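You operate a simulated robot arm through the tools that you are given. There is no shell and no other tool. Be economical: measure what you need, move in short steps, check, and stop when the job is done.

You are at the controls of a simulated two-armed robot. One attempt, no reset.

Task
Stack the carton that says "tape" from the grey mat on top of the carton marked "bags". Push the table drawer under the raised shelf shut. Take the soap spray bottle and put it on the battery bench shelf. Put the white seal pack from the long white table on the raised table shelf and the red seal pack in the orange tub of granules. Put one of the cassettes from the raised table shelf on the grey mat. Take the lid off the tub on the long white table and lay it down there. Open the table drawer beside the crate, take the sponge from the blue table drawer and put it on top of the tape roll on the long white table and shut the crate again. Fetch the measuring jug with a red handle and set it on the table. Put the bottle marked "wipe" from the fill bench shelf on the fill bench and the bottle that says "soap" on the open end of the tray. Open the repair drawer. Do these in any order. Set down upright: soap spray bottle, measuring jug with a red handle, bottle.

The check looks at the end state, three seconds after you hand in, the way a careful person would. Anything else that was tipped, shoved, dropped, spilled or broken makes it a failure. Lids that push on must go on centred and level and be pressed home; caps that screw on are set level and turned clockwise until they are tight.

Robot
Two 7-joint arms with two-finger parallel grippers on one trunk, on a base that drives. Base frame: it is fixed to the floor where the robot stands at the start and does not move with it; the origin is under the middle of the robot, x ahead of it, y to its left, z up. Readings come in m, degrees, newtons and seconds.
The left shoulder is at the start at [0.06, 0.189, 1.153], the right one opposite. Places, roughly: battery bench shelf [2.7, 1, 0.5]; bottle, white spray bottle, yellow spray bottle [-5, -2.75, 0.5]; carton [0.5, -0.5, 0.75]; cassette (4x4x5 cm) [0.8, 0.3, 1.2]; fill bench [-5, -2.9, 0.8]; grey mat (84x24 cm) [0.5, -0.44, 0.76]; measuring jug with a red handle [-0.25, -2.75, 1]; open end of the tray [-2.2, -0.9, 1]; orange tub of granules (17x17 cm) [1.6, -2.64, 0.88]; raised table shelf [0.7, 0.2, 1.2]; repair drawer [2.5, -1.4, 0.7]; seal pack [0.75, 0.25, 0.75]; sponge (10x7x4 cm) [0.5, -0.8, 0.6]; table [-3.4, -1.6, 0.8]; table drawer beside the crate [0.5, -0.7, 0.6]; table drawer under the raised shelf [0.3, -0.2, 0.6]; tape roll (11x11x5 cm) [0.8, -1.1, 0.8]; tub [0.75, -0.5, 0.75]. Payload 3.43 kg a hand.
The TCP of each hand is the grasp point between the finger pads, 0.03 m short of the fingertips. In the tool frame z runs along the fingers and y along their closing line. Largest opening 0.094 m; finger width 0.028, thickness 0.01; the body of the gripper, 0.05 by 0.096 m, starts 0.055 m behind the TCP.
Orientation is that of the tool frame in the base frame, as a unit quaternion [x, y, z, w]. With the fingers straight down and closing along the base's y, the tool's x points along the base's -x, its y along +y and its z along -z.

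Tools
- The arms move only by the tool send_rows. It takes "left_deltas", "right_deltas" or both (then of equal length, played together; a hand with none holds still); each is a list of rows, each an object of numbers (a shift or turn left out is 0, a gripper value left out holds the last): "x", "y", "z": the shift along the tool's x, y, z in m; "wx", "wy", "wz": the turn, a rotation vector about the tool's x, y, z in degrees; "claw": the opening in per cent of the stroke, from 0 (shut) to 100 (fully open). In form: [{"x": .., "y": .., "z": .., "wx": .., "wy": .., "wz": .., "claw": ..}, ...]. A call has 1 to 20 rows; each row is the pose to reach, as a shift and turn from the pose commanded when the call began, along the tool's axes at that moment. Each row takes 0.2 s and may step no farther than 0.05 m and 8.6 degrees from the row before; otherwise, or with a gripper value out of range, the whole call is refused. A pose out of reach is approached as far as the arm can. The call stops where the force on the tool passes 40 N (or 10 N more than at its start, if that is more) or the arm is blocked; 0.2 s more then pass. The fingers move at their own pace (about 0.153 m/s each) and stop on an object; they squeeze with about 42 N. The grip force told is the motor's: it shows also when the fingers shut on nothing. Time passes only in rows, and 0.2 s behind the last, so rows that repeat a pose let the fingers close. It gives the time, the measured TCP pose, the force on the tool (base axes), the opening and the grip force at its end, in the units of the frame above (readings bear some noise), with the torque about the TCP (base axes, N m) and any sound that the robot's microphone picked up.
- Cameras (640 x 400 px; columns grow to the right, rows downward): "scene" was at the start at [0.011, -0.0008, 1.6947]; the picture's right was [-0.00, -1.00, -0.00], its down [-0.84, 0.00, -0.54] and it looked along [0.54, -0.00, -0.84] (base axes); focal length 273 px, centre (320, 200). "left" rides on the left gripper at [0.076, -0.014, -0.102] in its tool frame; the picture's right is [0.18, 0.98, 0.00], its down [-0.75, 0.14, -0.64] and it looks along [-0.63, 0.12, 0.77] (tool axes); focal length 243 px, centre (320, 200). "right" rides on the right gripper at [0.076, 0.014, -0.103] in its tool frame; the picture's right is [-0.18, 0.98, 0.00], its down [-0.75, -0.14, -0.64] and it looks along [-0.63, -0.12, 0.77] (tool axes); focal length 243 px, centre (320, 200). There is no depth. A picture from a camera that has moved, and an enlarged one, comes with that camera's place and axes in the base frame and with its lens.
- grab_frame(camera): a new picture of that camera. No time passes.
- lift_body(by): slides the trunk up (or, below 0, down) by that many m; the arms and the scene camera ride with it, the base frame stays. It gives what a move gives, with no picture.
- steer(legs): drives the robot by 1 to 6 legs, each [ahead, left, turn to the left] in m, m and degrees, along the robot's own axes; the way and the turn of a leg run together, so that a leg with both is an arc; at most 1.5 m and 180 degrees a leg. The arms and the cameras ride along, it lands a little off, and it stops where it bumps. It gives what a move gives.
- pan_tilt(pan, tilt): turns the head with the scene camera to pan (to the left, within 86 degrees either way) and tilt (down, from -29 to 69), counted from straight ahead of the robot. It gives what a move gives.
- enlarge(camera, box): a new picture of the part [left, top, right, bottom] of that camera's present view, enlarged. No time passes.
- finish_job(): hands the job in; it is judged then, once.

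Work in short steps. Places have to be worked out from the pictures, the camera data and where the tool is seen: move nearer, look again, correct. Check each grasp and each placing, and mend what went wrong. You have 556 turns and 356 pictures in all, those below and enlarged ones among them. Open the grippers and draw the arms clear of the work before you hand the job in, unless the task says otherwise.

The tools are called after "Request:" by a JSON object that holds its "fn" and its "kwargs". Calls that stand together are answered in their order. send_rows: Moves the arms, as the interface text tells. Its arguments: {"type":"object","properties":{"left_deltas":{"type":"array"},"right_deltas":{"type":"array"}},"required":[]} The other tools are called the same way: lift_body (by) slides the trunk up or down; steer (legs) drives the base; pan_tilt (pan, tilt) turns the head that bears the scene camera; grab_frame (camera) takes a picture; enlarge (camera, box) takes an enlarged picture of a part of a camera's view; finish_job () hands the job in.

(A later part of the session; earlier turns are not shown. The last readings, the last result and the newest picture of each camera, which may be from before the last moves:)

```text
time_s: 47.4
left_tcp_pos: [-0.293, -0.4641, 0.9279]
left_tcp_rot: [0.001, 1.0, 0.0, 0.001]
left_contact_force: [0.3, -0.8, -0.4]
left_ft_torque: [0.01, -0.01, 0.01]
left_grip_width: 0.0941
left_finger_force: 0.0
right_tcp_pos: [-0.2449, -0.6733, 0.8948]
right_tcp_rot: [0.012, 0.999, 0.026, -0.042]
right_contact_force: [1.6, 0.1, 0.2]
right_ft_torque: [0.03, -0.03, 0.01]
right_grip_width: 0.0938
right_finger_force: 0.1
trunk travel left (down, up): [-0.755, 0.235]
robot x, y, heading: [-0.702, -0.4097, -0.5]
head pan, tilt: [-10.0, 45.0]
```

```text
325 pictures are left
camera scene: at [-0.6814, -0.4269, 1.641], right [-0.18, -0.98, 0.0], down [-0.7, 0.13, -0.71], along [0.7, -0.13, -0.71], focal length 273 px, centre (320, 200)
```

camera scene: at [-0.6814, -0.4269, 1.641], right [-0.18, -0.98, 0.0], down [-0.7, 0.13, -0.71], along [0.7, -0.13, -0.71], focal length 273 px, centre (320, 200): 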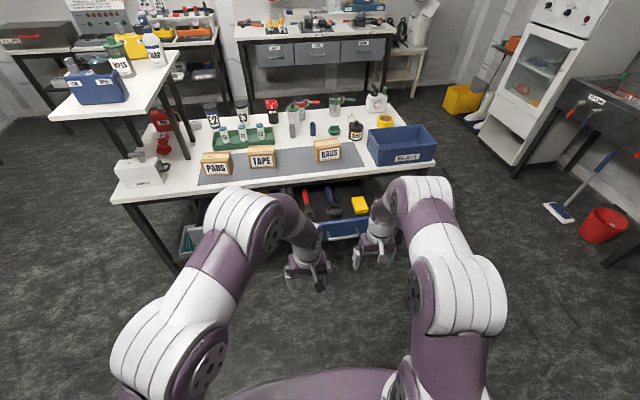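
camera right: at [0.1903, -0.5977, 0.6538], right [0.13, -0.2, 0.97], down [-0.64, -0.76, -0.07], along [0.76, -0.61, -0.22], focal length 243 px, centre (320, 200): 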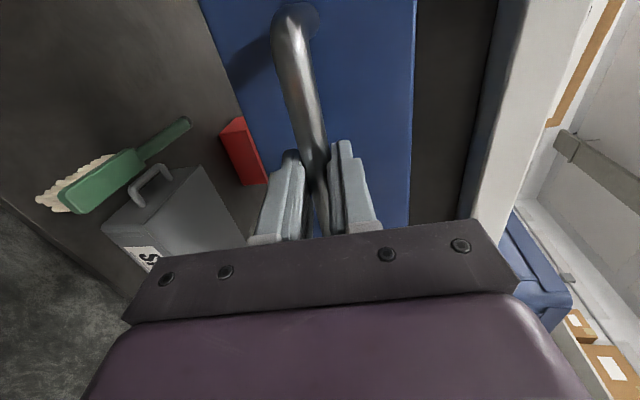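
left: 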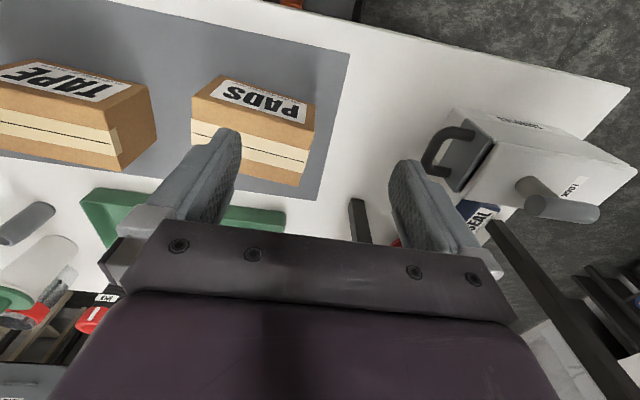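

Drive so the right hand is above the sponge: ahead 0.47, right 0.14.

Request:
{"fn": "steer", "kwargs": {"legs": [[0.47, -0.14, 0.3]]}}

Request:
{"fn": "grab_frame", "kwargs": {"camera": "right"}}

```text
time_s: 50.3
left_tcp_pos: [0.1752, -0.604, 0.9299]
left_tcp_rot: [-0.002, 1.0, 0.0, 0.0]
left_contact_force: [0.1, 0.3, -1.0]
left_ft_torque: [-0.01, -0.01, 0.02]
left_grip_width: 0.094
left_finger_force: 0.1
right_tcp_pos: [0.2243, -0.8135, 0.8949]
right_tcp_rot: [0.01, 0.999, 0.026, -0.043]
right_contact_force: [-0.7, -0.6, 0.4]
right_ft_torque: [-0.01, -0.02, 0.0]
right_grip_width: 0.0942
right_finger_force: 0.0
trunk travel left (down, up): [-0.755, 0.235]
robot x, y, heading: [-0.2351, -0.5564, 0.4]
head pan, tilt: [-10.0, 45.0]
```

```text
324 pictures are left
camera right: at [0.158, -0.8044, 1.003], right [0.2, 0.98, 0.03], down [0.8, -0.19, 0.57], along [0.56, -0.09, -0.82], focal length 243 px, centre (320, 200)
```

right: 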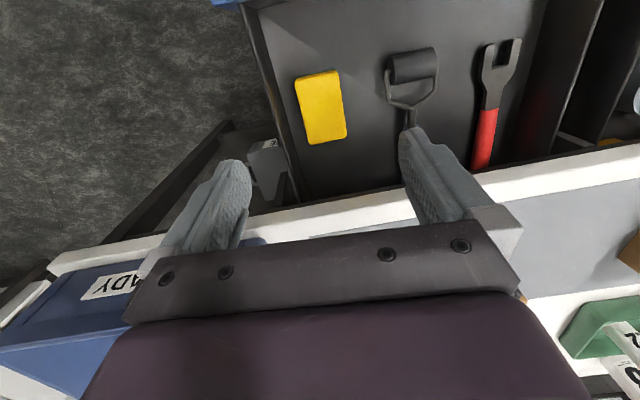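

Sponge at (0.255,-0.809), aligned with x. Straighten the tool and descend to z≈0.68 first.

Request:
{"fn": "send_rows", "kwargs": {"right_deltas": [{"x": -0.031, "y": 0.004, "wx": 3, "wy": -4.9}, {"x": -0.031, "y": 0.004, "z": 0.05, "wx": 3, "wy": -4.9}, {"x": -0.031, "y": 0.004, "z": 0.1, "wx": 3, "wy": -4.9}, {"x": -0.031, "y": 0.004, "z": 0.15, "wx": 3, "wy": -4.9}, {"x": -0.031, "y": 0.004, "z": 0.2, "wx": 3, "wy": -4.9}, {"x": -0.031, "y": 0.004, "z": 0.2, "wx": 3, "wy": -4.9}]}}

Request:
{"fn": "grab_frame", "kwargs": {"camera": "right"}}

```text
time_s: 51.7
left_tcp_pos: [0.1753, -0.6049, 0.9301]
left_tcp_rot: [-0.002, 1.0, 0.0, 0.001]
left_contact_force: [-0.2, 0.1, -0.7]
left_ft_torque: [0.01, 0.0, 0.0]
left_grip_width: 0.094
left_finger_force: 0.0
right_tcp_pos: [0.2381, -0.7994, 0.6941]
right_tcp_rot: [0.01, 1.0, -0.001, 0.0]
right_contact_force: [0.1, -0.4, 0.7]
right_ft_torque: [0.02, 0.0, -0.01]
right_grip_width: 0.0941
right_finger_force: 0.1
trunk travel left (down, up): [-0.755, 0.235]
robot x, y, heading: [-0.2349, -0.5551, 0.2]
head pan, tilt: [-10.0, 45.0]
```

```text
323 pictures are left
camera right: at [0.1623, -0.7834, 0.7947], right [0.2, 0.98, 0.0], down [0.75, -0.15, 0.64], along [0.63, -0.13, -0.77], focal length 243 px, centre (320, 200)
```

right: 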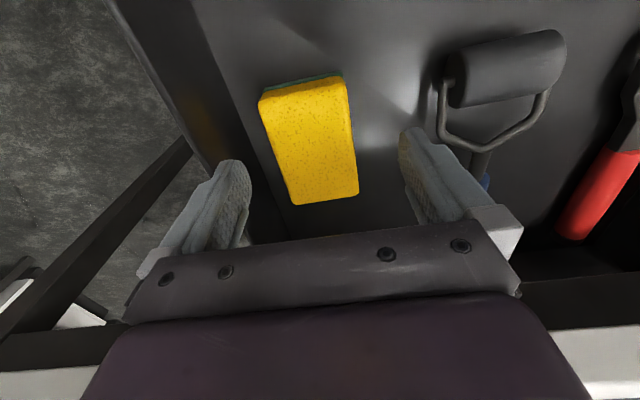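

Center and descend to z≈0.61, then close.

Request:
{"fn": "send_rows", "kwargs": {"right_deltas": [{"x": -0.012, "y": -0.007, "z": 0.03}, {"x": -0.012, "y": -0.007, "z": 0.06}, {"x": -0.012, "y": -0.007, "z": 0.084}, {"x": -0.012, "y": -0.007, "z": 0.084, "claw": 0}, {"x": -0.012, "y": -0.007, "z": 0.084, "claw": 0}, {"x": -0.012, "y": -0.007, "z": 0.084, "claw": 0}]}}

Request:
{"fn": "grab_frame", "kwargs": {"camera": "right"}}

```text
time_s: 52.8
left_tcp_pos: [0.173, -0.6039, 0.9307]
left_tcp_rot: [-0.002, 1.0, 0.0, 0.0]
left_contact_force: [1.1, -0.2, 0.2]
left_ft_torque: [-0.02, 0.02, 0.01]
left_grip_width: 0.0941
left_finger_force: 0.0
right_tcp_pos: [0.2566, -0.8064, 0.613]
right_tcp_rot: [0.01, 1.0, -0.001, 0.005]
right_contact_force: [0.4, 11.5, 30.3]
right_ft_torque: [1.53, 0.43, -0.22]
right_grip_width: 0.0681
right_finger_force: 42.1
trunk travel left (down, up): [-0.755, 0.235]
robot x, y, heading: [-0.2347, -0.5547, 0.1]
head pan, tilt: [-10.0, 45.0]
stopped in row 5 (right hand): the force on the tool passed its limit (the readings are from after the stop); the commanded pose is now the measured one
```

```text
322 pictures are left
camera right: at [0.1797, -0.7908, 0.7148], right [0.2, 0.98, 0.0], down [0.74, -0.15, 0.65], along [0.64, -0.13, -0.76], focal length 243 px, centre (320, 200)
```

right: 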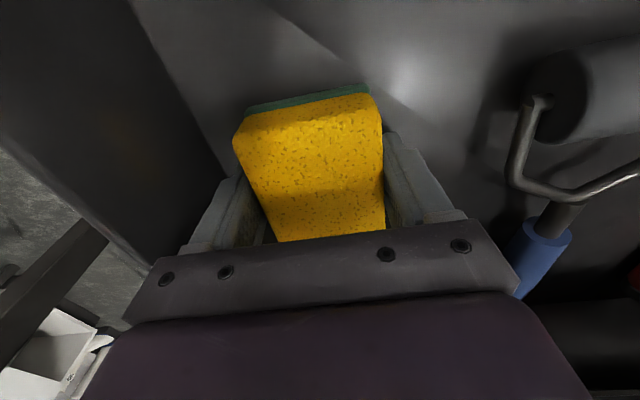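

Sponge grasped. Lift it up 0.3 m.

Request:
{"fn": "send_rows", "kwargs": {"right_deltas": [{"z": -0.05}, {"z": -0.1}, {"z": -0.15}, {"z": -0.2}, {"z": -0.25}, {"z": -0.3}, {"z": -0.35}, {"z": -0.35}]}}

Request:
{"fn": "steer", "kwargs": {"legs": [[-0.4, 0, 0], [0, -1.15, 0]]}}

Request:
{"fn": "pan_tilt", "kwargs": {"pan": 20, "tilt": 45}}

Request:
{"fn": "grab_frame", "kwargs": {"camera": "scene"}}

```text
time_s: 54.6
left_tcp_pos: [0.1754, -0.6053, 0.9287]
left_tcp_rot: [-0.002, 1.0, 0.001, -0.001]
left_contact_force: [1.1, -0.5, 0.1]
left_ft_torque: [-0.01, -0.01, -0.01]
left_grip_width: 0.0941
left_finger_force: 0.1
right_tcp_pos: [0.2551, -0.8065, 0.9612]
right_tcp_rot: [0.01, 1.0, 0.0, 0.002]
right_contact_force: [1.3, -0.3, -0.8]
right_ft_torque: [0.0, 0.0, 0.0]
right_grip_width: 0.0681
right_finger_force: 42.2
trunk travel left (down, up): [-0.755, 0.235]
robot x, y, heading: [-0.231, -0.5575, 0.4]
head pan, tilt: [-10.0, 45.0]
```

```text
time_s: 62.6
left_tcp_pos: [-0.2195, -1.7844, 0.9293]
left_tcp_rot: [0.007, 1.0, 0.001, 0.0]
left_contact_force: [-0.1, -0.2, -0.2]
left_ft_torque: [0.0, 0.01, -0.03]
left_grip_width: 0.094
left_finger_force: 0.0
right_tcp_pos: [-0.1429, -1.987, 0.9598]
right_tcp_rot: [0.018, 1.0, -0.001, 0.002]
right_contact_force: [0.1, -1.0, -1.1]
right_ft_torque: [0.02, 0.0, -0.02]
right_grip_width: 0.0686
right_finger_force: 42.2
trunk travel left (down, up): [-0.755, 0.235]
robot x, y, heading: [-0.6296, -1.7259, -1.0]
head pan, tilt: [-10.0, 45.0]
```

```text
time_s: 63.6
left_tcp_pos: [-0.219, -1.785, 0.9288]
left_tcp_rot: [0.007, 1.0, 0.002, 0.0]
left_contact_force: [-1.0, -0.5, 0.8]
left_ft_torque: [0.02, -0.01, -0.01]
left_grip_width: 0.0939
left_finger_force: 0.2
right_tcp_pos: [-0.1429, -1.9879, 0.9607]
right_tcp_rot: [0.018, 1.0, 0.0, 0.002]
right_contact_force: [0.7, 0.1, -0.3]
right_ft_torque: [-0.04, -0.01, -0.01]
right_grip_width: 0.0683
right_finger_force: 42.7
trunk travel left (down, up): [-0.755, 0.235]
robot x, y, heading: [-0.6301, -1.7252, -0.8]
head pan, tilt: [20.0, 45.0]
```

```text
321 pictures are left
camera scene: at [-0.6106, -1.7016, 1.641], right [0.33, -0.94, 0.0], down [-0.67, -0.23, -0.71], along [0.67, 0.23, -0.71], focal length 273 px, centre (320, 200)
```

scene: 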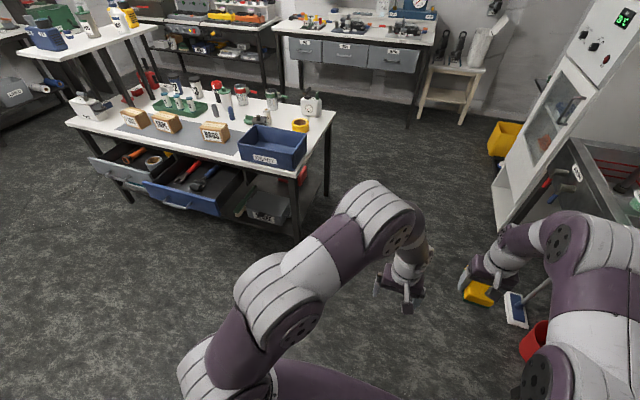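

Raise trunk, drive ahead to x≈0.47 and turn left to face the table's right end.

Request:
{"fn": "lift_body", "kwargs": {"by": 0.2}}

Request:
{"fn": "steer", "kwargs": {"legs": [[1.1, 0, 0], [0, 0, 91]]}}

Request:
{"fn": "pan_tilt", "kwargs": {"pan": 0, "tilt": 50}}

Request:
{"fn": "grab_frame", "kwargs": {"camera": "scene"}}

Request:
{"fn": "grab_frame", "kwargs": {"camera": "right"}}

```text
time_s: 65.7
left_tcp_pos: [-0.2199, -1.7844, 1.1303]
left_tcp_rot: [0.007, 1.0, 0.001, 0.0]
left_contact_force: [-0.4, -0.4, 0.1]
left_ft_torque: [-0.02, 0.02, 0.02]
left_grip_width: 0.0941
left_finger_force: 0.0
right_tcp_pos: [-0.1449, -1.9876, 1.1598]
right_tcp_rot: [0.018, 1.0, 0.0, 0.002]
right_contact_force: [0.5, -0.1, 0.1]
right_ft_torque: [0.01, 0.03, 0.01]
right_grip_width: 0.0681
right_finger_force: 42.1
trunk travel left (down, up): [-0.955, 0.035]
robot x, y, heading: [-0.6298, -1.7286, -1.0]
head pan, tilt: [20.0, 45.0]
```

```text
time_s: 75.1
left_tcp_pos: [0.5243, -1.3418, 1.1297]
left_tcp_rot: [-0.694, 0.72, 0.0, 0.0]
left_contact_force: [0.5, 0.0, 1.1]
left_ft_torque: [-0.04, 0.03, -0.05]
left_grip_width: 0.0939
left_finger_force: 0.1
right_tcp_pos: [0.7291, -1.27, 1.1614]
right_tcp_rot: [-0.686, 0.728, 0.001, 0.002]
right_contact_force: [0.0, -0.4, -0.3]
right_ft_torque: [0.01, 0.02, -0.01]
right_grip_width: 0.0681
right_finger_force: 41.8
trunk travel left (down, up): [-0.955, 0.035]
robot x, y, heading: [0.4592, -1.7501, 88.0]
head pan, tilt: [20.0, 45.0]
```

```text
time_s: 75.9
left_tcp_pos: [0.525, -1.3406, 1.1291]
left_tcp_rot: [-0.694, 0.72, 0.001, 0.0]
left_contact_force: [0.3, 0.0, 0.6]
left_ft_torque: [-0.01, 0.01, 0.02]
left_grip_width: 0.0941
left_finger_force: 0.1
right_tcp_pos: [0.729, -1.2707, 1.1618]
right_tcp_rot: [-0.686, 0.727, 0.001, 0.003]
right_contact_force: [0.0, 0.7, -0.1]
right_ft_torque: [-0.03, 0.01, 0.01]
right_grip_width: 0.0685
right_finger_force: 41.6
trunk travel left (down, up): [-0.955, 0.035]
robot x, y, heading: [0.4603, -1.7506, 87.8]
head pan, tilt: [0.0, 50.0]
```

```text
320 pictures are left
camera scene: at [0.4614, -1.732, 1.8341], right [1.0, -0.04, 0.0], down [-0.03, -0.77, -0.64], along [0.02, 0.64, -0.77], focal length 273 px, centre (320, 200)
```

scene: 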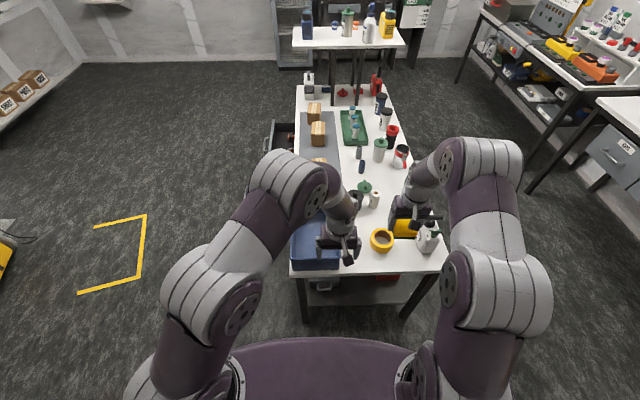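

```text
319 pictures are left
camera right: at [0.7104, -1.3455, 1.2622], right [-0.97, 0.24, 0.0], down [0.18, 0.74, 0.65], along [0.16, 0.63, -0.76], focal length 243 px, centre (320, 200)
```

right: 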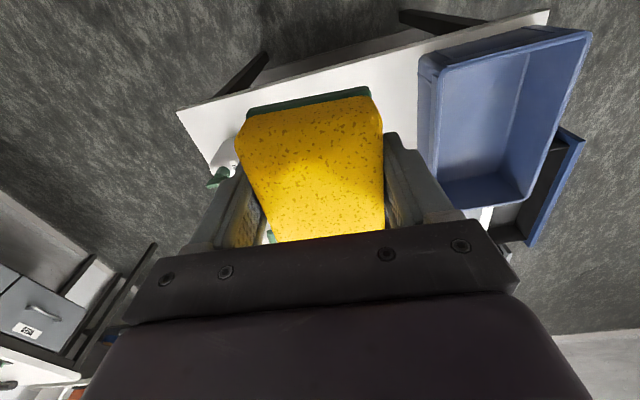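

Zoom on the tape roll.

Request:
{"fn": "enlarge", "kwargs": {"camera": "scene", "box": [340, 190, 460, 265]}}

```text
5.33 times, centred on (400, 228) of scene
camera zoom: at [0.4614, -1.732, 1.8341], right [1.0, -0.04, 0.0], down [-0.03, -0.77, -0.64], along [0.02, 0.64, -0.77], focal length 1454 px, centre (-107, 53)
```

zoom: 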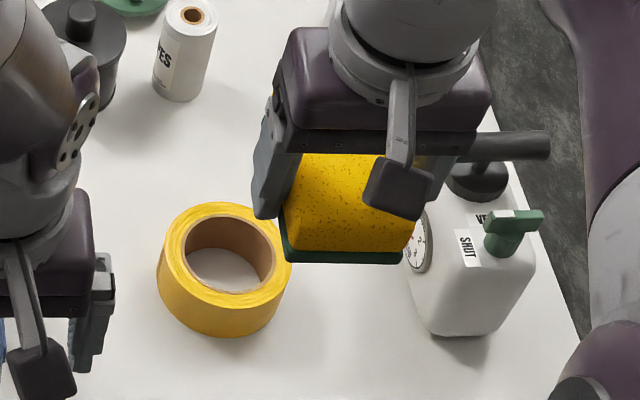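

Tape roll center at about (0.765,-1.098), top ≈0.805. Drive ahead 0.17 and shift hand to be above.

Request:
{"fn": "steer", "kwargs": {"legs": [[0.17, 0, 1.5]]}}

```text
time_s: 77.4
left_tcp_pos: [0.5164, -1.1701, 1.1302]
left_tcp_rot: [-0.704, 0.71, 0.001, 0.001]
left_contact_force: [0.1, -0.8, 0.7]
left_ft_torque: [0.02, -0.05, -0.05]
left_grip_width: 0.0939
left_finger_force: 0.0
right_tcp_pos: [0.7205, -1.095, 1.1623]
right_tcp_rot: [-0.696, 0.718, 0.002, 0.003]
right_contact_force: [0.3, 0.2, -0.9]
right_ft_torque: [0.04, -0.01, 0.0]
right_grip_width: 0.0682
right_finger_force: 42.2
trunk travel left (down, up): [-0.955, 0.035]
robot x, y, heading: [0.4627, -1.5761, 89.6]
head pan, tilt: [0.0, 50.0]
```

Request:
{"fn": "send_rows", "kwargs": {"right_deltas": [{"y": -0.044, "x": 0.002}, {"y": -0.044, "x": 0.002, "z": 0.05}, {"y": -0.044, "x": 0.002, "z": 0.1}, {"y": -0.044, "x": 0.002, "z": 0.15}, {"y": -0.044, "x": 0.002, "z": 0.2}, {"y": -0.044, "x": 0.002, "z": 0.25}, {"y": -0.044, "x": 0.002, "z": 0.27}, {"y": -0.044, "x": 0.002, "z": 0.27}]}}

Request:
{"fn": "grab_frame", "kwargs": {"camera": "right"}}

Request:
{"fn": "enlarge", "kwargs": {"camera": "scene", "box": [320, 180, 480, 280]}}

```text
time_s: 79.2
left_tcp_pos: [0.5167, -1.1681, 1.1298]
left_tcp_rot: [-0.704, 0.71, 0.0, 0.001]
left_contact_force: [-0.7, 0.6, -0.7]
left_ft_torque: [0.0, 0.0, -0.02]
left_grip_width: 0.094
left_finger_force: 0.0
right_tcp_pos: [0.7662, -1.094, 0.8909]
right_tcp_rot: [-0.696, 0.718, 0.001, 0.002]
right_contact_force: [0.6, -0.1, -0.3]
right_ft_torque: [-0.02, -0.03, 0.04]
right_grip_width: 0.0683
right_finger_force: 42.0
trunk travel left (down, up): [-0.955, 0.035]
robot x, y, heading: [0.4662, -1.578, 89.4]
head pan, tilt: [0.0, 50.0]
```

```text
317 pictures are left
camera right: at [0.7492, -1.1701, 0.9918], right [-0.98, 0.22, 0.0], down [0.16, 0.75, 0.65], along [0.14, 0.63, -0.76], focal length 243 px, centre (320, 200)
```

right: 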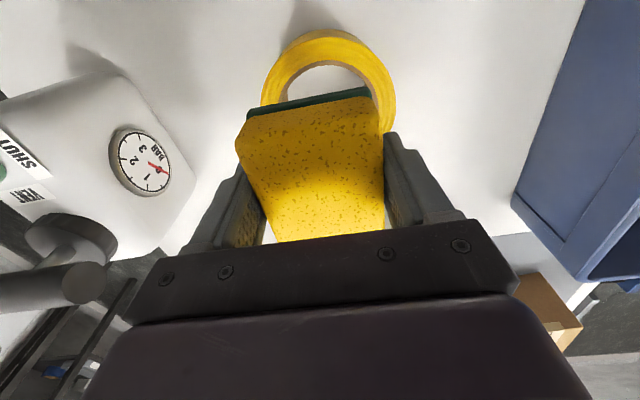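

```text
4.00 times, centred on (400, 230) of scene
camera zoom: at [0.4649, -1.5616, 1.8341], right [1.0, -0.01, 0.0], down [-0.01, -0.77, -0.64], along [0.01, 0.64, -0.77], focal length 1091 px, centre (0, 80)
```

zoom: 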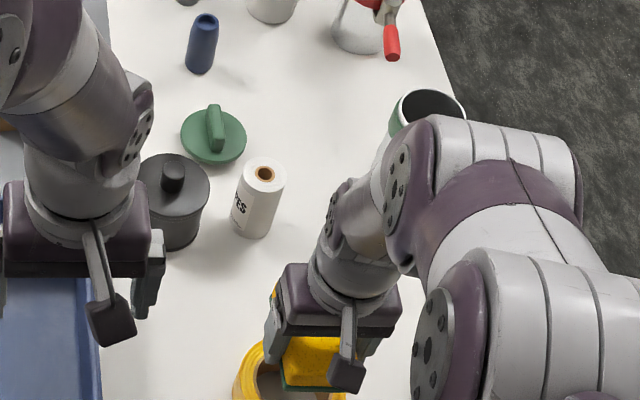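

Tape center about (0.758,-1.095); nearly aligned. Shift 7 mm and lower to contact.

Request:
{"fn": "send_rows", "kwargs": {"right_deltas": [{"y": 0.007, "z": 0.02}, {"y": 0.007, "z": 0.035}, {"y": 0.007, "z": 0.043}, {"y": 0.007, "z": 0.043}]}}

Request:
{"fn": "grab_frame", "kwargs": {"camera": "right"}}

```text
time_s: 80.2
left_tcp_pos: [0.5178, -1.1688, 1.1296]
left_tcp_rot: [-0.704, 0.71, -0.001, -0.001]
left_contact_force: [0.1, 0.4, -0.6]
left_ft_torque: [0.01, -0.01, -0.01]
left_grip_width: 0.0937
left_finger_force: 0.0
right_tcp_pos: [0.7569, -1.0935, 0.8477]
right_tcp_rot: [-0.696, 0.718, 0.001, 0.002]
right_contact_force: [-0.1, -1.0, 0.0]
right_ft_torque: [-0.02, -0.01, 0.01]
right_grip_width: 0.0684
right_finger_force: 42.7
trunk travel left (down, up): [-0.955, 0.035]
robot x, y, heading: [0.4649, -1.5751, 89.5]
head pan, tilt: [0.0, 50.0]
```

```text
315 pictures are left
camera right: at [0.7401, -1.1698, 0.9493], right [-0.98, 0.22, 0.0], down [0.16, 0.75, 0.65], along [0.14, 0.63, -0.76], focal length 243 px, centre (320, 200)
```

right: 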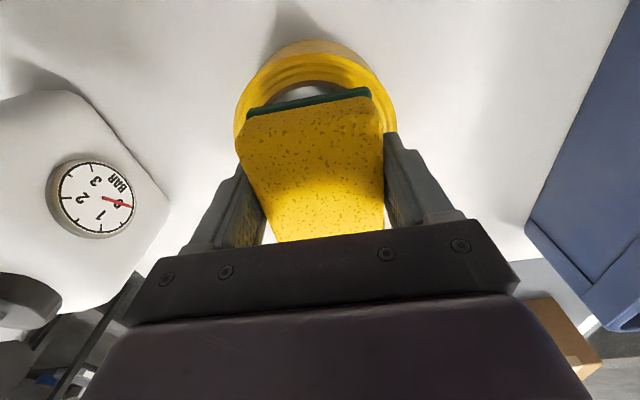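

Well centred. Lower in small steps until contact.

Request:
{"fn": "send_rows", "kwargs": {"right_deltas": [{"z": 0.005}, {"z": 0.008}, {"z": 0.011}, {"z": 0.014}, {"z": 0.014}]}}

```text
time_s: 81.4
left_tcp_pos: [0.5161, -1.1712, 1.1311]
left_tcp_rot: [-0.704, 0.71, 0.0, 0.0]
left_contact_force: [-0.2, 0.0, 0.7]
left_ft_torque: [0.0, -0.02, 0.01]
left_grip_width: 0.0942
left_finger_force: 0.1
right_tcp_pos: [0.7571, -1.0938, 0.838]
right_tcp_rot: [-0.696, 0.718, 0.003, 0.005]
right_contact_force: [3.0, -1.5, 36.0]
right_ft_torque: [-0.48, 0.46, 0.07]
right_grip_width: 0.0684
right_finger_force: 41.7
trunk travel left (down, up): [-0.955, 0.035]
robot x, y, heading: [0.4653, -1.5801, 89.3]
head pan, tilt: [0.0, 50.0]
```

Contact. Relax 3 mm, open, and lift.

Request:
{"fn": "send_rows", "kwargs": {"right_deltas": [{"z": -0.003}, {"z": -0.003, "claw": 100}, {"z": -0.003, "claw": 100}, {"z": -0.003, "claw": 100}, {"z": -0.04}, {"z": -0.09}, {"z": -0.14}, {"z": -0.19}, {"z": -0.19}]}}

Request:
{"fn": "grab_frame", "kwargs": {"camera": "right"}}

```text
time_s: 83.4
left_tcp_pos: [0.5174, -1.1699, 1.1291]
left_tcp_rot: [-0.705, 0.71, 0.0, -0.001]
left_contact_force: [0.8, 0.2, 0.0]
left_ft_torque: [-0.01, 0.0, 0.03]
left_grip_width: 0.0937
left_finger_force: 0.0
right_tcp_pos: [0.7575, -1.0943, 1.0242]
right_tcp_rot: [-0.696, 0.718, 0.001, 0.001]
right_contact_force: [-0.3, 0.4, -0.1]
right_ft_torque: [-0.01, -0.02, -0.01]
right_grip_width: 0.0939
right_finger_force: 0.1
trunk travel left (down, up): [-0.955, 0.035]
robot x, y, heading: [0.4602, -1.5776, 89.7]
head pan, tilt: [0.0, 50.0]
```

```text
314 pictures are left
camera right: at [0.741, -1.1705, 1.1259], right [-0.98, 0.22, 0.0], down [0.16, 0.75, 0.64], along [0.14, 0.63, -0.76], focal length 243 px, centre (320, 200)
```

right: 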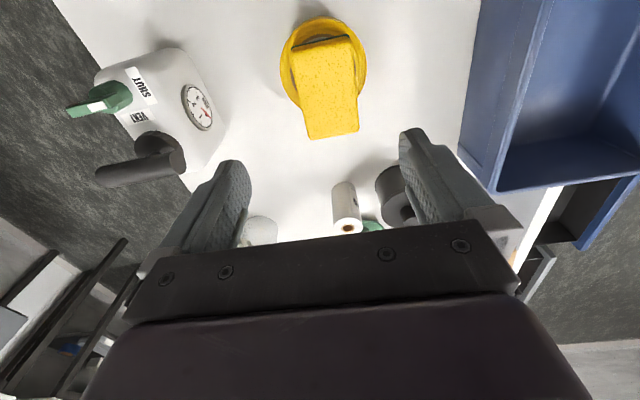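

Sponge sits on the tape roll. Now return to the front of the table to shut both drawers.

Request:
{"fn": "steer", "kwargs": {"legs": [[-0.2, 0, 0], [0, 0, -89.6], [-1.05, 0, 0], [0, 1.15, 0]]}}

Request:
{"fn": "grab_frame", "kwargs": {"camera": "scene"}}

```text
time_s: 99.3
left_tcp_pos: [-0.2039, -0.6628, 1.1296]
left_tcp_rot: [-0.018, 1.0, 0.0, 0.0]
left_contact_force: [-0.3, -0.4, 0.0]
left_ft_torque: [-0.01, -0.02, 0.0]
left_grip_width: 0.0943
left_finger_force: 0.0
right_tcp_pos: [-0.1195, -0.8996, 1.0236]
right_tcp_rot: [-0.008, 1.0, 0.0, 0.002]
right_contact_force: [0.8, 0.0, -0.4]
right_ft_torque: [0.04, 0.03, 0.01]
right_grip_width: 0.0943
right_finger_force: 0.0
trunk travel left (down, up): [-0.955, 0.035]
robot x, y, heading: [-0.6161, -0.6258, 2.1]
head pan, tilt: [0.0, 50.0]
```

```text
313 pictures are left
camera scene: at [-0.5977, -0.6287, 1.8341], right [0.04, -1.0, 0.0], down [-0.77, -0.03, -0.64], along [0.64, 0.02, -0.77], focal length 273 px, centre (320, 200)
```

scene: 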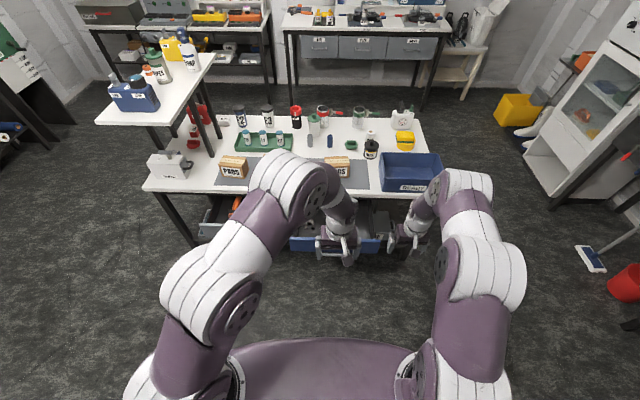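

Lower trunk so the closed right fingers (pointing down) face the blue handle; keep left hand higher.

Request:
{"fn": "send_rows", "kwargs": {"left_deltas": [{"z": -0.04}, {"z": -0.08}, {"z": -0.1}, {"z": -0.1}], "right_deltas": [{"claw": 0}, {"claw": 0}, {"claw": 0}, {"claw": 0}]}}

Request:
{"fn": "steer", "kwargs": {"legs": [[0, 0.24, -2.1]]}}

Request:
{"fn": "lift_body", "kwargs": {"by": -0.4}}

Request:
{"fn": "grab_frame", "kwargs": {"camera": "right"}}

```text
time_s: 100.3
left_tcp_pos: [-0.2047, -0.6633, 1.2288]
left_tcp_rot: [-0.018, 1.0, 0.001, 0.0]
left_contact_force: [-0.6, -0.1, 0.9]
left_ft_torque: [0.02, 0.02, 0.01]
left_grip_width: 0.0941
left_finger_force: 0.0
right_tcp_pos: [-0.1205, -0.8996, 1.0245]
right_tcp_rot: [-0.007, 1.0, -0.002, 0.002]
right_contact_force: [-0.5, 0.2, 0.4]
right_ft_torque: [0.04, 0.02, 0.0]
right_grip_width: 0.0
right_finger_force: 33.0
trunk travel left (down, up): [-0.955, 0.035]
robot x, y, heading: [-0.6175, -0.631, 2.1]
head pan, tilt: [0.0, 50.0]
```

```text
time_s: 102.1
left_tcp_pos: [-0.2103, -0.4359, 1.228]
left_tcp_rot: [-0.001, 1.0, 0.0, 0.0]
left_contact_force: [1.0, -0.7, 0.0]
left_ft_torque: [0.01, 0.0, 0.0]
left_grip_width: 0.0939
left_finger_force: 0.1
right_tcp_pos: [-0.1349, -0.673, 1.0233]
right_tcp_rot: [0.011, 1.0, -0.001, 0.002]
right_contact_force: [-0.5, -0.6, -0.8]
right_ft_torque: [0.04, 0.02, 0.01]
right_grip_width: 0.0
right_finger_force: 32.8
trunk travel left (down, up): [-0.955, 0.035]
robot x, y, heading: [-0.6191, -0.3823, 0.1]
head pan, tilt: [0.0, 50.0]
```

```text
time_s: 105.9
left_tcp_pos: [-0.2112, -0.4332, 0.828]
left_tcp_rot: [0.0, 1.0, 0.001, 0.0]
left_contact_force: [0.1, -0.4, -0.1]
left_ft_torque: [-0.02, -0.01, -0.01]
left_grip_width: 0.0944
left_finger_force: 0.0
right_tcp_pos: [-0.1347, -0.6719, 0.6247]
right_tcp_rot: [0.01, 1.0, -0.001, 0.001]
right_contact_force: [-0.1, 0.8, -0.1]
right_ft_torque: [-0.02, 0.02, -0.01]
right_grip_width: 0.0
right_finger_force: 33.0
trunk travel left (down, up): [-0.555, 0.435]
robot x, y, heading: [-0.6245, -0.383, 0.2]
head pan, tilt: [0.0, 50.0]
```

```text
312 pictures are left
camera right: at [-0.2103, -0.6567, 0.7256], right [0.2, 0.98, 0.0], down [0.75, -0.16, 0.65], along [0.63, -0.13, -0.76], focal length 243 px, centre (320, 200)
```

right: 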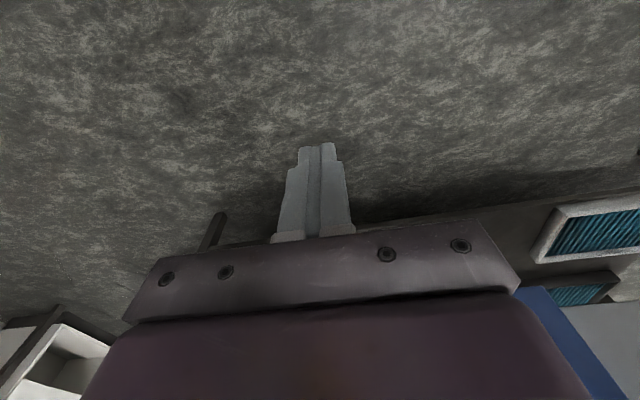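

Drive ahead to push the blue drawer shut.

Request:
{"fn": "steer", "kwargs": {"legs": [[0.36, 0, 0]]}}

Request:
{"fn": "grab_frame", "kwargs": {"camera": "right"}}

Request:
{"fn": "grab_frame", "kwargs": {"camera": "scene"}}

```text
time_s: 108.2
left_tcp_pos: [0.1478, -0.4357, 0.8283]
left_tcp_rot: [0.0, 1.0, 0.001, -0.001]
left_contact_force: [-0.1, -0.5, 0.0]
left_ft_torque: [0.01, -0.03, 0.0]
left_grip_width: 0.0941
left_finger_force: 0.0
right_tcp_pos: [0.2255, -0.6742, 0.6241]
right_tcp_rot: [0.013, 1.0, -0.001, 0.002]
right_contact_force: [-0.3, 0.8, 0.2]
right_ft_torque: [0.01, 0.0, -0.01]
right_grip_width: 0.0
right_finger_force: 33.0
trunk travel left (down, up): [-0.555, 0.435]
robot x, y, heading: [-0.2584, -0.3834, 0.1]
head pan, tilt: [0.0, 50.0]
```

```text
311 pictures are left
camera right: at [0.1489, -0.6579, 0.7252], right [0.21, 0.98, 0.0], down [0.75, -0.16, 0.64], along [0.63, -0.13, -0.76], focal length 243 px, centre (320, 200)
```

right: 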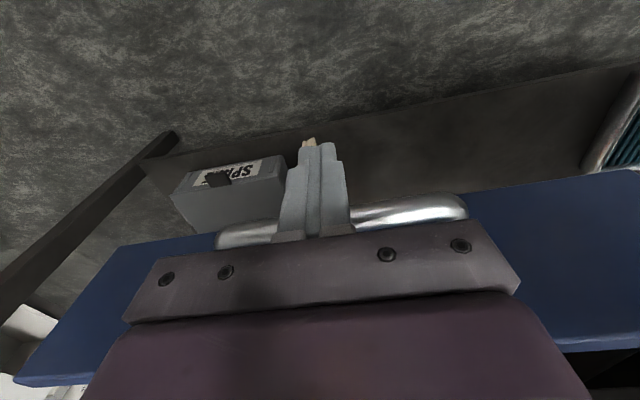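

```text
310 pictures are left
camera scene: at [-0.242, -0.384, 1.4341], right [0.0, -1.0, 0.0], down [-0.77, 0.0, -0.64], along [0.64, 0.0, -0.77], focal length 273 px, centre (320, 200)
```

scene: 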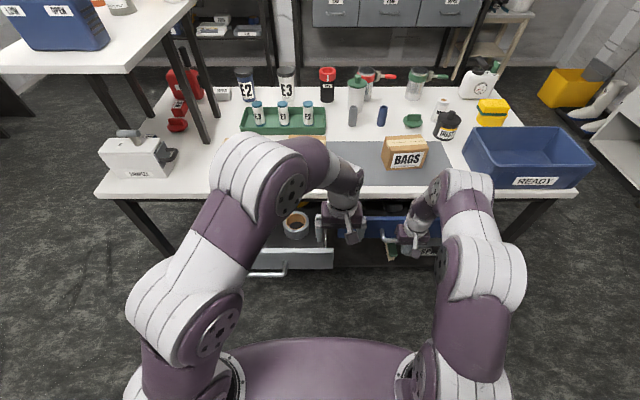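

Request:
{"fn": "steer", "kwargs": {"legs": [[0.06, 0, 0]]}}

Request:
{"fn": "enlarge", "kwargs": {"camera": "scene", "box": [220, 160, 540, 360]}}

```text
time_s: 109.2
left_tcp_pos: [0.2068, -0.4348, 0.8289]
left_tcp_rot: [0.001, 1.0, 0.001, 0.001]
left_contact_force: [-0.6, -0.6, -0.8]
left_ft_torque: [0.0, -0.01, -0.01]
left_grip_width: 0.094
left_finger_force: 0.0
right_tcp_pos: [0.281, -0.6744, 0.6241]
right_tcp_rot: [0.013, 1.0, 0.0, -0.001]
right_contact_force: [-23.2, -1.5, -1.6]
right_ft_torque: [-0.02, 0.05, 0.28]
right_grip_width: 0.0002
right_finger_force: 33.2
trunk travel left (down, up): [-0.555, 0.435]
robot x, y, heading: [-0.198, -0.3872, -0.2]
head pan, tilt: [0.0, 50.0]
```

```text
2.00 times, centred on (380, 260) of scene
camera zoom: at [-0.1858, -0.3842, 1.4342], right [0.0, -1.0, 0.0], down [-0.77, 0.0, -0.64], along [0.64, 0.0, -0.77], focal length 545 px, centre (200, 80)
```

zoom: 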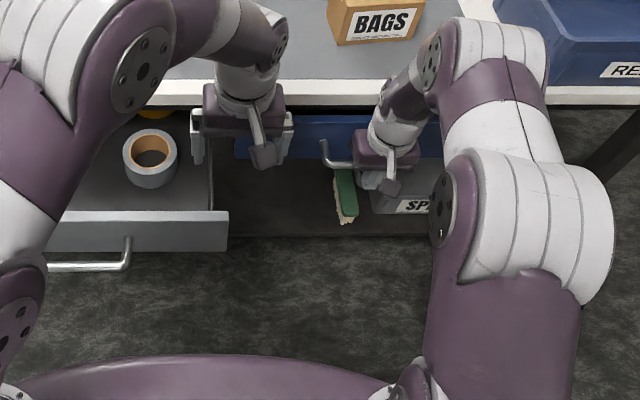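

Blue drawer shut (23 N resistance). Back off, move left to the grey handle (y≈-0.2), and push it the same way.

Request:
{"fn": "steer", "kwargs": {"legs": [[-0.42, 0, 0], [0, 0.475, 0]]}}

Request:
{"fn": "grab_frame", "kwargs": {"camera": "scene"}}

```text
time_s: 114.2
left_tcp_pos: [-0.2126, 0.0378, 0.8299]
left_tcp_rot: [0.0, 1.0, 0.0, 0.001]
left_contact_force: [0.0, -0.3, 1.0]
left_ft_torque: [-0.02, 0.0, 0.04]
left_grip_width: 0.094
left_finger_force: 0.0
right_tcp_pos: [-0.1379, -0.201, 0.622]
right_tcp_rot: [0.011, 1.0, 0.0, -0.001]
right_contact_force: [0.6, 0.2, 0.1]
right_ft_torque: [0.01, 0.0, 0.02]
right_grip_width: 0.0
right_finger_force: 33.3
trunk travel left (down, up): [-0.555, 0.435]
robot x, y, heading: [-0.6215, 0.087, -0.0]
head pan, tilt: [0.0, 50.0]
```

```text
308 pictures are left
camera scene: at [-0.6039, 0.0883, 1.4341], right [0.0, -1.0, 0.0], down [-0.77, 0.0, -0.64], along [0.64, 0.0, -0.77], focal length 273 px, centre (320, 200)
```

scene: 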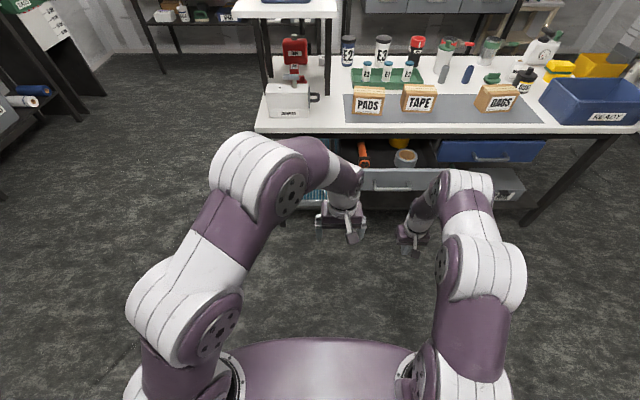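

Request:
{"fn": "steer", "kwargs": {"legs": [[0.36, 0, 0], [0.09, 0, 0]]}}

Request:
{"fn": "grab_frame", "kwargs": {"camera": "right"}}

Request:
{"fn": "enlarge", "kwargs": {"camera": "scene", "box": [220, 160, 540, 360]}}

```text
time_s: 117.2
left_tcp_pos: [0.211, 0.041, 0.8287]
left_tcp_rot: [-0.001, 1.0, 0.001, -0.001]
left_contact_force: [-0.7, 0.5, 0.4]
left_ft_torque: [0.03, 0.07, 0.0]
left_grip_width: 0.094
left_finger_force: 0.1
right_tcp_pos: [0.2811, -0.1968, 0.6223]
right_tcp_rot: [0.009, 1.0, 0.002, -0.01]
right_contact_force: [0.0, -0.5, 0.5]
right_ft_torque: [-0.02, -0.04, 0.01]
right_grip_width: 0.0
right_finger_force: 32.7
trunk travel left (down, up): [-0.555, 0.435]
robot x, y, heading: [-0.1957, 0.091, 0.3]
head pan, tilt: [0.0, 50.0]
stopped in leg 2: the force on the tool passed its limit (the readings are from after the stop); the commanded pose is now the measured one
```

```text
307 pictures are left
camera right: at [0.2071, -0.1824, 0.7246], right [0.2, 0.98, 0.0], down [0.76, -0.16, 0.63], along [0.61, -0.13, -0.78], focal length 243 px, centre (320, 200)
```

right: 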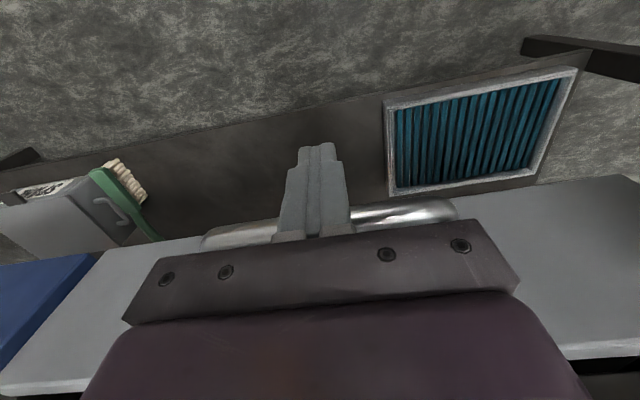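

```text
2.00 times, centred on (380, 260) of scene
camera zoom: at [-0.1802, 0.0891, 1.434], right [0.0, -1.0, 0.0], down [-0.77, 0.0, -0.64], along [0.64, 0.0, -0.77], focal length 545 px, centre (200, 80)
```

zoom: 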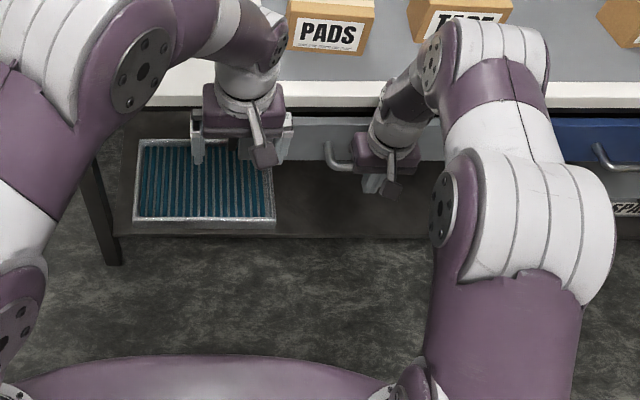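

Both drawers shut. Back off, raise the trunk and position the right hand above the TAPE carton.

Request:
{"fn": "steer", "kwargs": {"legs": [[-0.25, 0, 0]]}}

Request:
{"fn": "lift_body", "kwargs": {"by": 0.42}}

Request:
{"fn": "send_rows", "kwargs": {"right_deltas": [{"claw": 100}, {"claw": 100}, {"claw": 100}]}}

Request:
{"fn": "steer", "kwargs": {"legs": [[0.42, -0.13, 0]]}}

Request:
{"fn": "grab_frame", "kwargs": {"camera": "right"}}

Request:
{"fn": "grab_frame", "kwargs": {"camera": "scene"}}

```text
time_s: 119.0
left_tcp_pos: [-0.0466, 0.0392, 0.8286]
left_tcp_rot: [-0.002, 1.0, 0.002, 0.0]
left_contact_force: [1.4, 0.2, 0.4]
left_ft_torque: [-0.02, -0.02, 0.02]
left_grip_width: 0.0941
left_finger_force: 0.1
right_tcp_pos: [0.0243, -0.1989, 0.6232]
right_tcp_rot: [0.009, 1.0, 0.003, -0.009]
right_contact_force: [0.2, -0.3, -0.3]
right_ft_torque: [0.02, -0.01, 0.06]
right_grip_width: 0.0
right_finger_force: 33.2
trunk travel left (down, up): [-0.555, 0.435]
robot x, y, heading: [-0.4547, 0.0882, 0.1]
head pan, tilt: [0.0, 50.0]
```

```text
refused: 0.42 is not a number from -0.4 to 0.4
```

```text
time_s: 119.8
left_tcp_pos: [-0.0458, 0.0389, 0.8287]
left_tcp_rot: [-0.001, 1.0, 0.001, 0.0]
left_contact_force: [1.0, 0.0, -0.6]
left_ft_torque: [-0.02, -0.03, -0.01]
left_grip_width: 0.0943
left_finger_force: 0.1
right_tcp_pos: [0.0233, -0.1988, 0.6226]
right_tcp_rot: [0.009, 1.0, 0.003, -0.01]
right_contact_force: [0.3, -0.2, -0.1]
right_ft_torque: [0.03, -0.01, 0.0]
right_grip_width: 0.094
right_finger_force: 0.1
trunk travel left (down, up): [-0.555, 0.435]
robot x, y, heading: [-0.4555, 0.0901, 0.3]
head pan, tilt: [0.0, 50.0]
```

```text
time_s: 121.7
left_tcp_pos: [0.2204, -0.0437, 0.8274]
left_tcp_rot: [-0.001, 1.0, 0.001, 0.0]
left_contact_force: [-0.3, -0.3, 0.3]
left_ft_torque: [0.0, -0.04, 0.01]
left_grip_width: 0.0943
left_finger_force: 0.1
right_tcp_pos: [0.2802, -0.2778, 0.62]
right_tcp_rot: [0.005, 1.0, 0.005, -0.024]
right_contact_force: [-6.8, 1.0, -3.1]
right_ft_torque: [-0.18, 0.07, 0.43]
right_grip_width: 0.0942
right_finger_force: 0.0
trunk travel left (down, up): [-0.555, 0.435]
robot x, y, heading: [-0.1903, 0.0073, 0.3]
head pan, tilt: [0.0, 50.0]
stopped in leg 1: the force on the tool passed its limit (the readings are from after the stop); the commanded pose is now the measured one
```

```text
305 pictures are left
camera right: at [0.2094, -0.2646, 0.7241], right [0.19, 0.98, 0.0], down [0.78, -0.15, 0.6], along [0.59, -0.12, -0.8], focal length 243 px, centre (320, 200)
```

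right: 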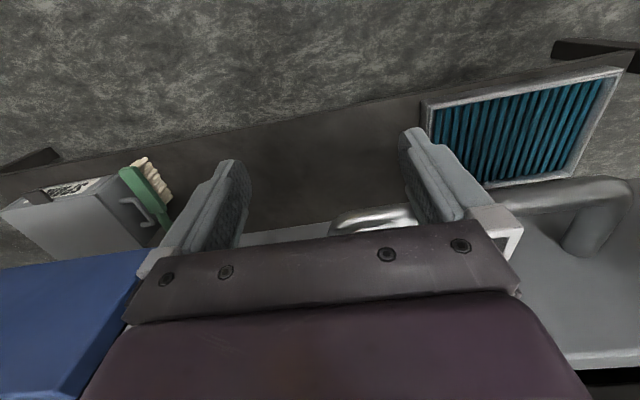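

```text
304 pictures are left
camera scene: at [-0.1715, 0.0066, 1.434], right [0.0, -1.0, 0.0], down [-0.77, 0.0, -0.64], along [0.64, 0.0, -0.77], focal length 273 px, centre (320, 200)
```

scene: 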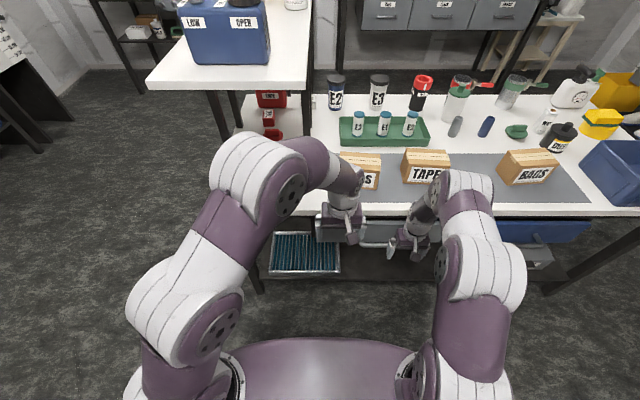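

The lift was refused and the hand bumped the handle lightly; back off and check the drawer stays shut.

Request:
{"fn": "steer", "kwargs": {"legs": [[-0.15, 0, 0]]}}

Request:
{"fn": "lift_body", "kwargs": {"by": 0.4}}

Request:
{"fn": "grab_frame", "kwargs": {"camera": "scene"}}

```text
time_s: 123.1
left_tcp_pos: [0.069, -0.0419, 0.8278]
left_tcp_rot: [0.0, 1.0, 0.001, 0.0]
left_contact_force: [-0.7, 0.0, 0.0]
left_ft_torque: [-0.01, -0.02, -0.01]
left_grip_width: 0.0937
left_finger_force: 0.2
right_tcp_pos: [0.1304, -0.2798, 0.621]
right_tcp_rot: [0.005, 1.0, 0.004, -0.022]
right_contact_force: [-0.4, -0.8, 0.2]
right_ft_torque: [0.0, -0.04, -0.01]
right_grip_width: 0.0939
right_finger_force: 0.1
trunk travel left (down, up): [-0.555, 0.435]
robot x, y, heading: [-0.343, 0.006, -0.1]
head pan, tilt: [0.0, 50.0]
```

```text
time_s: 126.9
left_tcp_pos: [0.069, -0.043, 1.2272]
left_tcp_rot: [-0.001, 1.0, 0.001, -0.001]
left_contact_force: [0.0, 0.2, 0.2]
left_ft_torque: [0.0, -0.01, 0.01]
left_grip_width: 0.0941
left_finger_force: 0.1
right_tcp_pos: [0.1311, -0.2795, 1.0194]
right_tcp_rot: [0.006, 1.0, 0.004, -0.021]
right_contact_force: [0.1, 0.1, 0.7]
right_ft_torque: [0.02, 0.01, -0.02]
right_grip_width: 0.094
right_finger_force: 0.1
trunk travel left (down, up): [-0.955, 0.035]
robot x, y, heading: [-0.3421, 0.0048, -0.1]
head pan, tilt: [0.0, 50.0]
```

```text
303 pictures are left
camera scene: at [-0.3223, 0.0067, 1.8341], right [0.0, -1.0, 0.0], down [-0.77, 0.0, -0.64], along [0.64, 0.0, -0.77], focal length 273 px, centre (320, 200)
```

scene: 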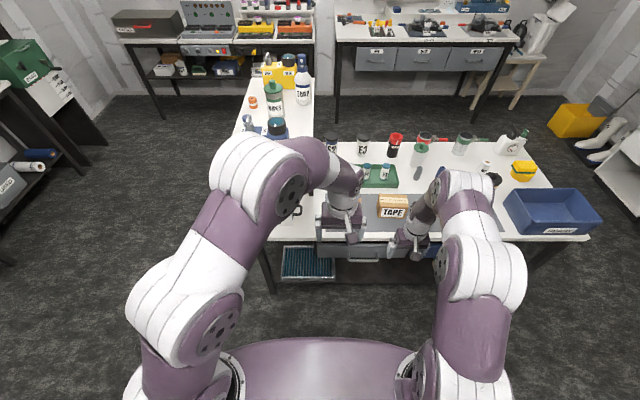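

Drive so the right hand is above TAPE.

Request:
{"fn": "steer", "kwargs": {"legs": [[0.3, -0.05, 0]]}}

Request:
{"fn": "grab_frame", "kwargs": {"camera": "right"}}

```text
time_s: 129.0
left_tcp_pos: [0.3682, -0.0912, 1.2283]
left_tcp_rot: [-0.001, 1.0, 0.001, 0.001]
left_contact_force: [-0.5, 0.1, -0.6]
left_ft_torque: [0.0, 0.0, 0.01]
left_grip_width: 0.0941
left_finger_force: 0.0
right_tcp_pos: [0.4319, -0.3284, 1.0199]
right_tcp_rot: [0.004, 1.0, 0.004, -0.022]
right_contact_force: [-1.1, -0.1, 0.9]
right_ft_torque: [0.01, 0.01, 0.05]
right_grip_width: 0.0942
right_finger_force: 0.1
trunk travel left (down, up): [-0.955, 0.035]
robot x, y, heading: [-0.0381, -0.0391, 0.5]
head pan, tilt: [0.0, 50.0]
```

```text
302 pictures are left
camera right: at [0.3595, -0.3146, 1.1258], right [0.19, 0.98, 0.0], down [0.78, -0.15, 0.61], along [0.6, -0.12, -0.79], focal length 243 px, centre (320, 200)
```

right: 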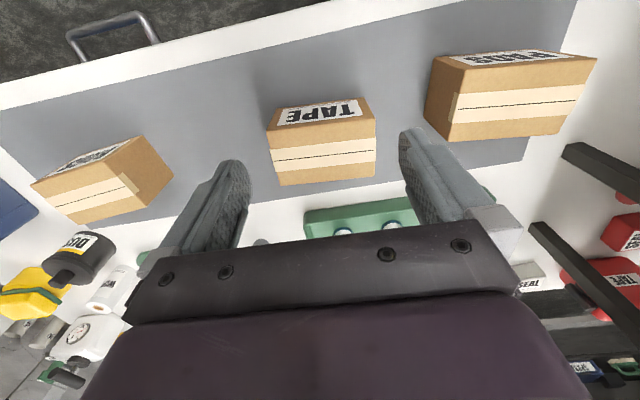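

TAPE carton: center ≈(0.499,-0.337), 0.123 (y) × 0.079 (x), top ≈0.85. Rotate the hand 90° to close along x.

Request:
{"fn": "send_rows", "kwargs": {"right_deltas": [{"wz": 8.5, "x": -0.007}, {"wz": 17, "x": -0.014}, {"wz": 25.5, "x": -0.021}, {"wz": 34, "x": -0.028}, {"wz": 42.5, "x": -0.035}, {"wz": 51, "x": -0.042}, {"wz": 59.5, "x": -0.049}, {"wz": 68, "x": -0.056}, {"wz": 76.5, "x": -0.062}, {"wz": 85, "x": -0.065}, {"wz": 90, "x": -0.067, "y": -0.009}, {"wz": 90, "x": -0.067, "y": -0.009}]}}

Request:
{"fn": "grab_frame", "kwargs": {"camera": "right"}}

```text
time_s: 131.6
left_tcp_pos: [0.3709, -0.0921, 1.2286]
left_tcp_rot: [-0.001, 1.0, 0.0, -0.001]
left_contact_force: [-0.1, -0.2, -0.3]
left_ft_torque: [0.03, -0.02, -0.01]
left_grip_width: 0.0938
left_finger_force: 0.1
right_tcp_pos: [0.4989, -0.3369, 1.0163]
right_tcp_rot: [0.711, 0.703, -0.013, -0.019]
right_contact_force: [-0.2, -0.2, 0.5]
right_ft_torque: [0.01, 0.0, 0.0]
right_grip_width: 0.0939
right_finger_force: 0.1
trunk travel left (down, up): [-0.955, 0.035]
robot x, y, heading: [-0.0384, -0.0468, -0.0]
head pan, tilt: [0.0, 50.0]
```

```text
301 pictures are left
camera right: at [0.5185, -0.2631, 1.1177], right [0.98, -0.19, -0.05], down [-0.12, -0.76, 0.64], along [-0.16, -0.62, -0.77], focal length 243 px, centre (320, 200)
```

right: 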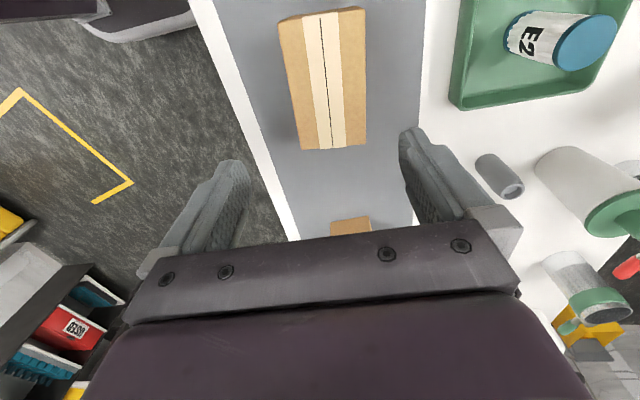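

Align (yaw +4.2°, tilt −2.6°) and descend to z≈0.81.

Request:
{"fn": "send_rows", "kwargs": {"right_deltas": [{"wx": -2.6, "wz": 4.2, "x": 0.001}, {"wx": -2.6, "wz": 4.2, "z": 0.05}, {"wx": -2.6, "wz": 4.2, "z": 0.1}, {"wx": -2.6, "wz": 4.2, "z": 0.13}, {"wx": -2.6, "wz": 4.2, "z": 0.13}]}}

Request:
{"fn": "grab_frame", "kwargs": {"camera": "right"}}

```text
time_s: 132.8
left_tcp_pos: [0.3694, -0.0916, 1.2289]
left_tcp_rot: [-0.001, 1.0, 0.001, -0.001]
left_contact_force: [-0.3, 0.3, -0.1]
left_ft_torque: [0.02, 0.01, 0.01]
left_grip_width: 0.0941
left_finger_force: 0.0
right_tcp_pos: [0.4942, -0.3373, 0.8859]
right_tcp_rot: [0.736, 0.677, 0.002, -0.002]
right_contact_force: [0.8, -0.2, 0.6]
right_ft_torque: [0.02, 0.01, 0.0]
right_grip_width: 0.094
right_finger_force: 0.1
trunk travel left (down, up): [-0.955, 0.035]
robot x, y, heading: [-0.0404, -0.0448, -0.1]
head pan, tilt: [0.0, 50.0]
```

```text
300 pictures are left
camera right: at [0.5152, -0.2627, 0.9873], right [0.96, -0.27, 0.0], down [-0.2, -0.74, 0.64], along [-0.17, -0.61, -0.77], focal length 243 px, centre (320, 200)
```

right: 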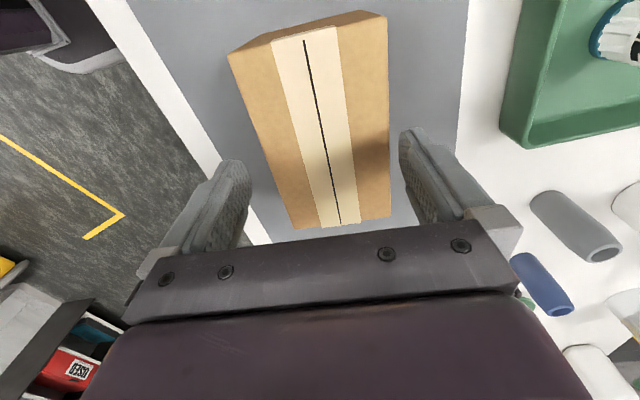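

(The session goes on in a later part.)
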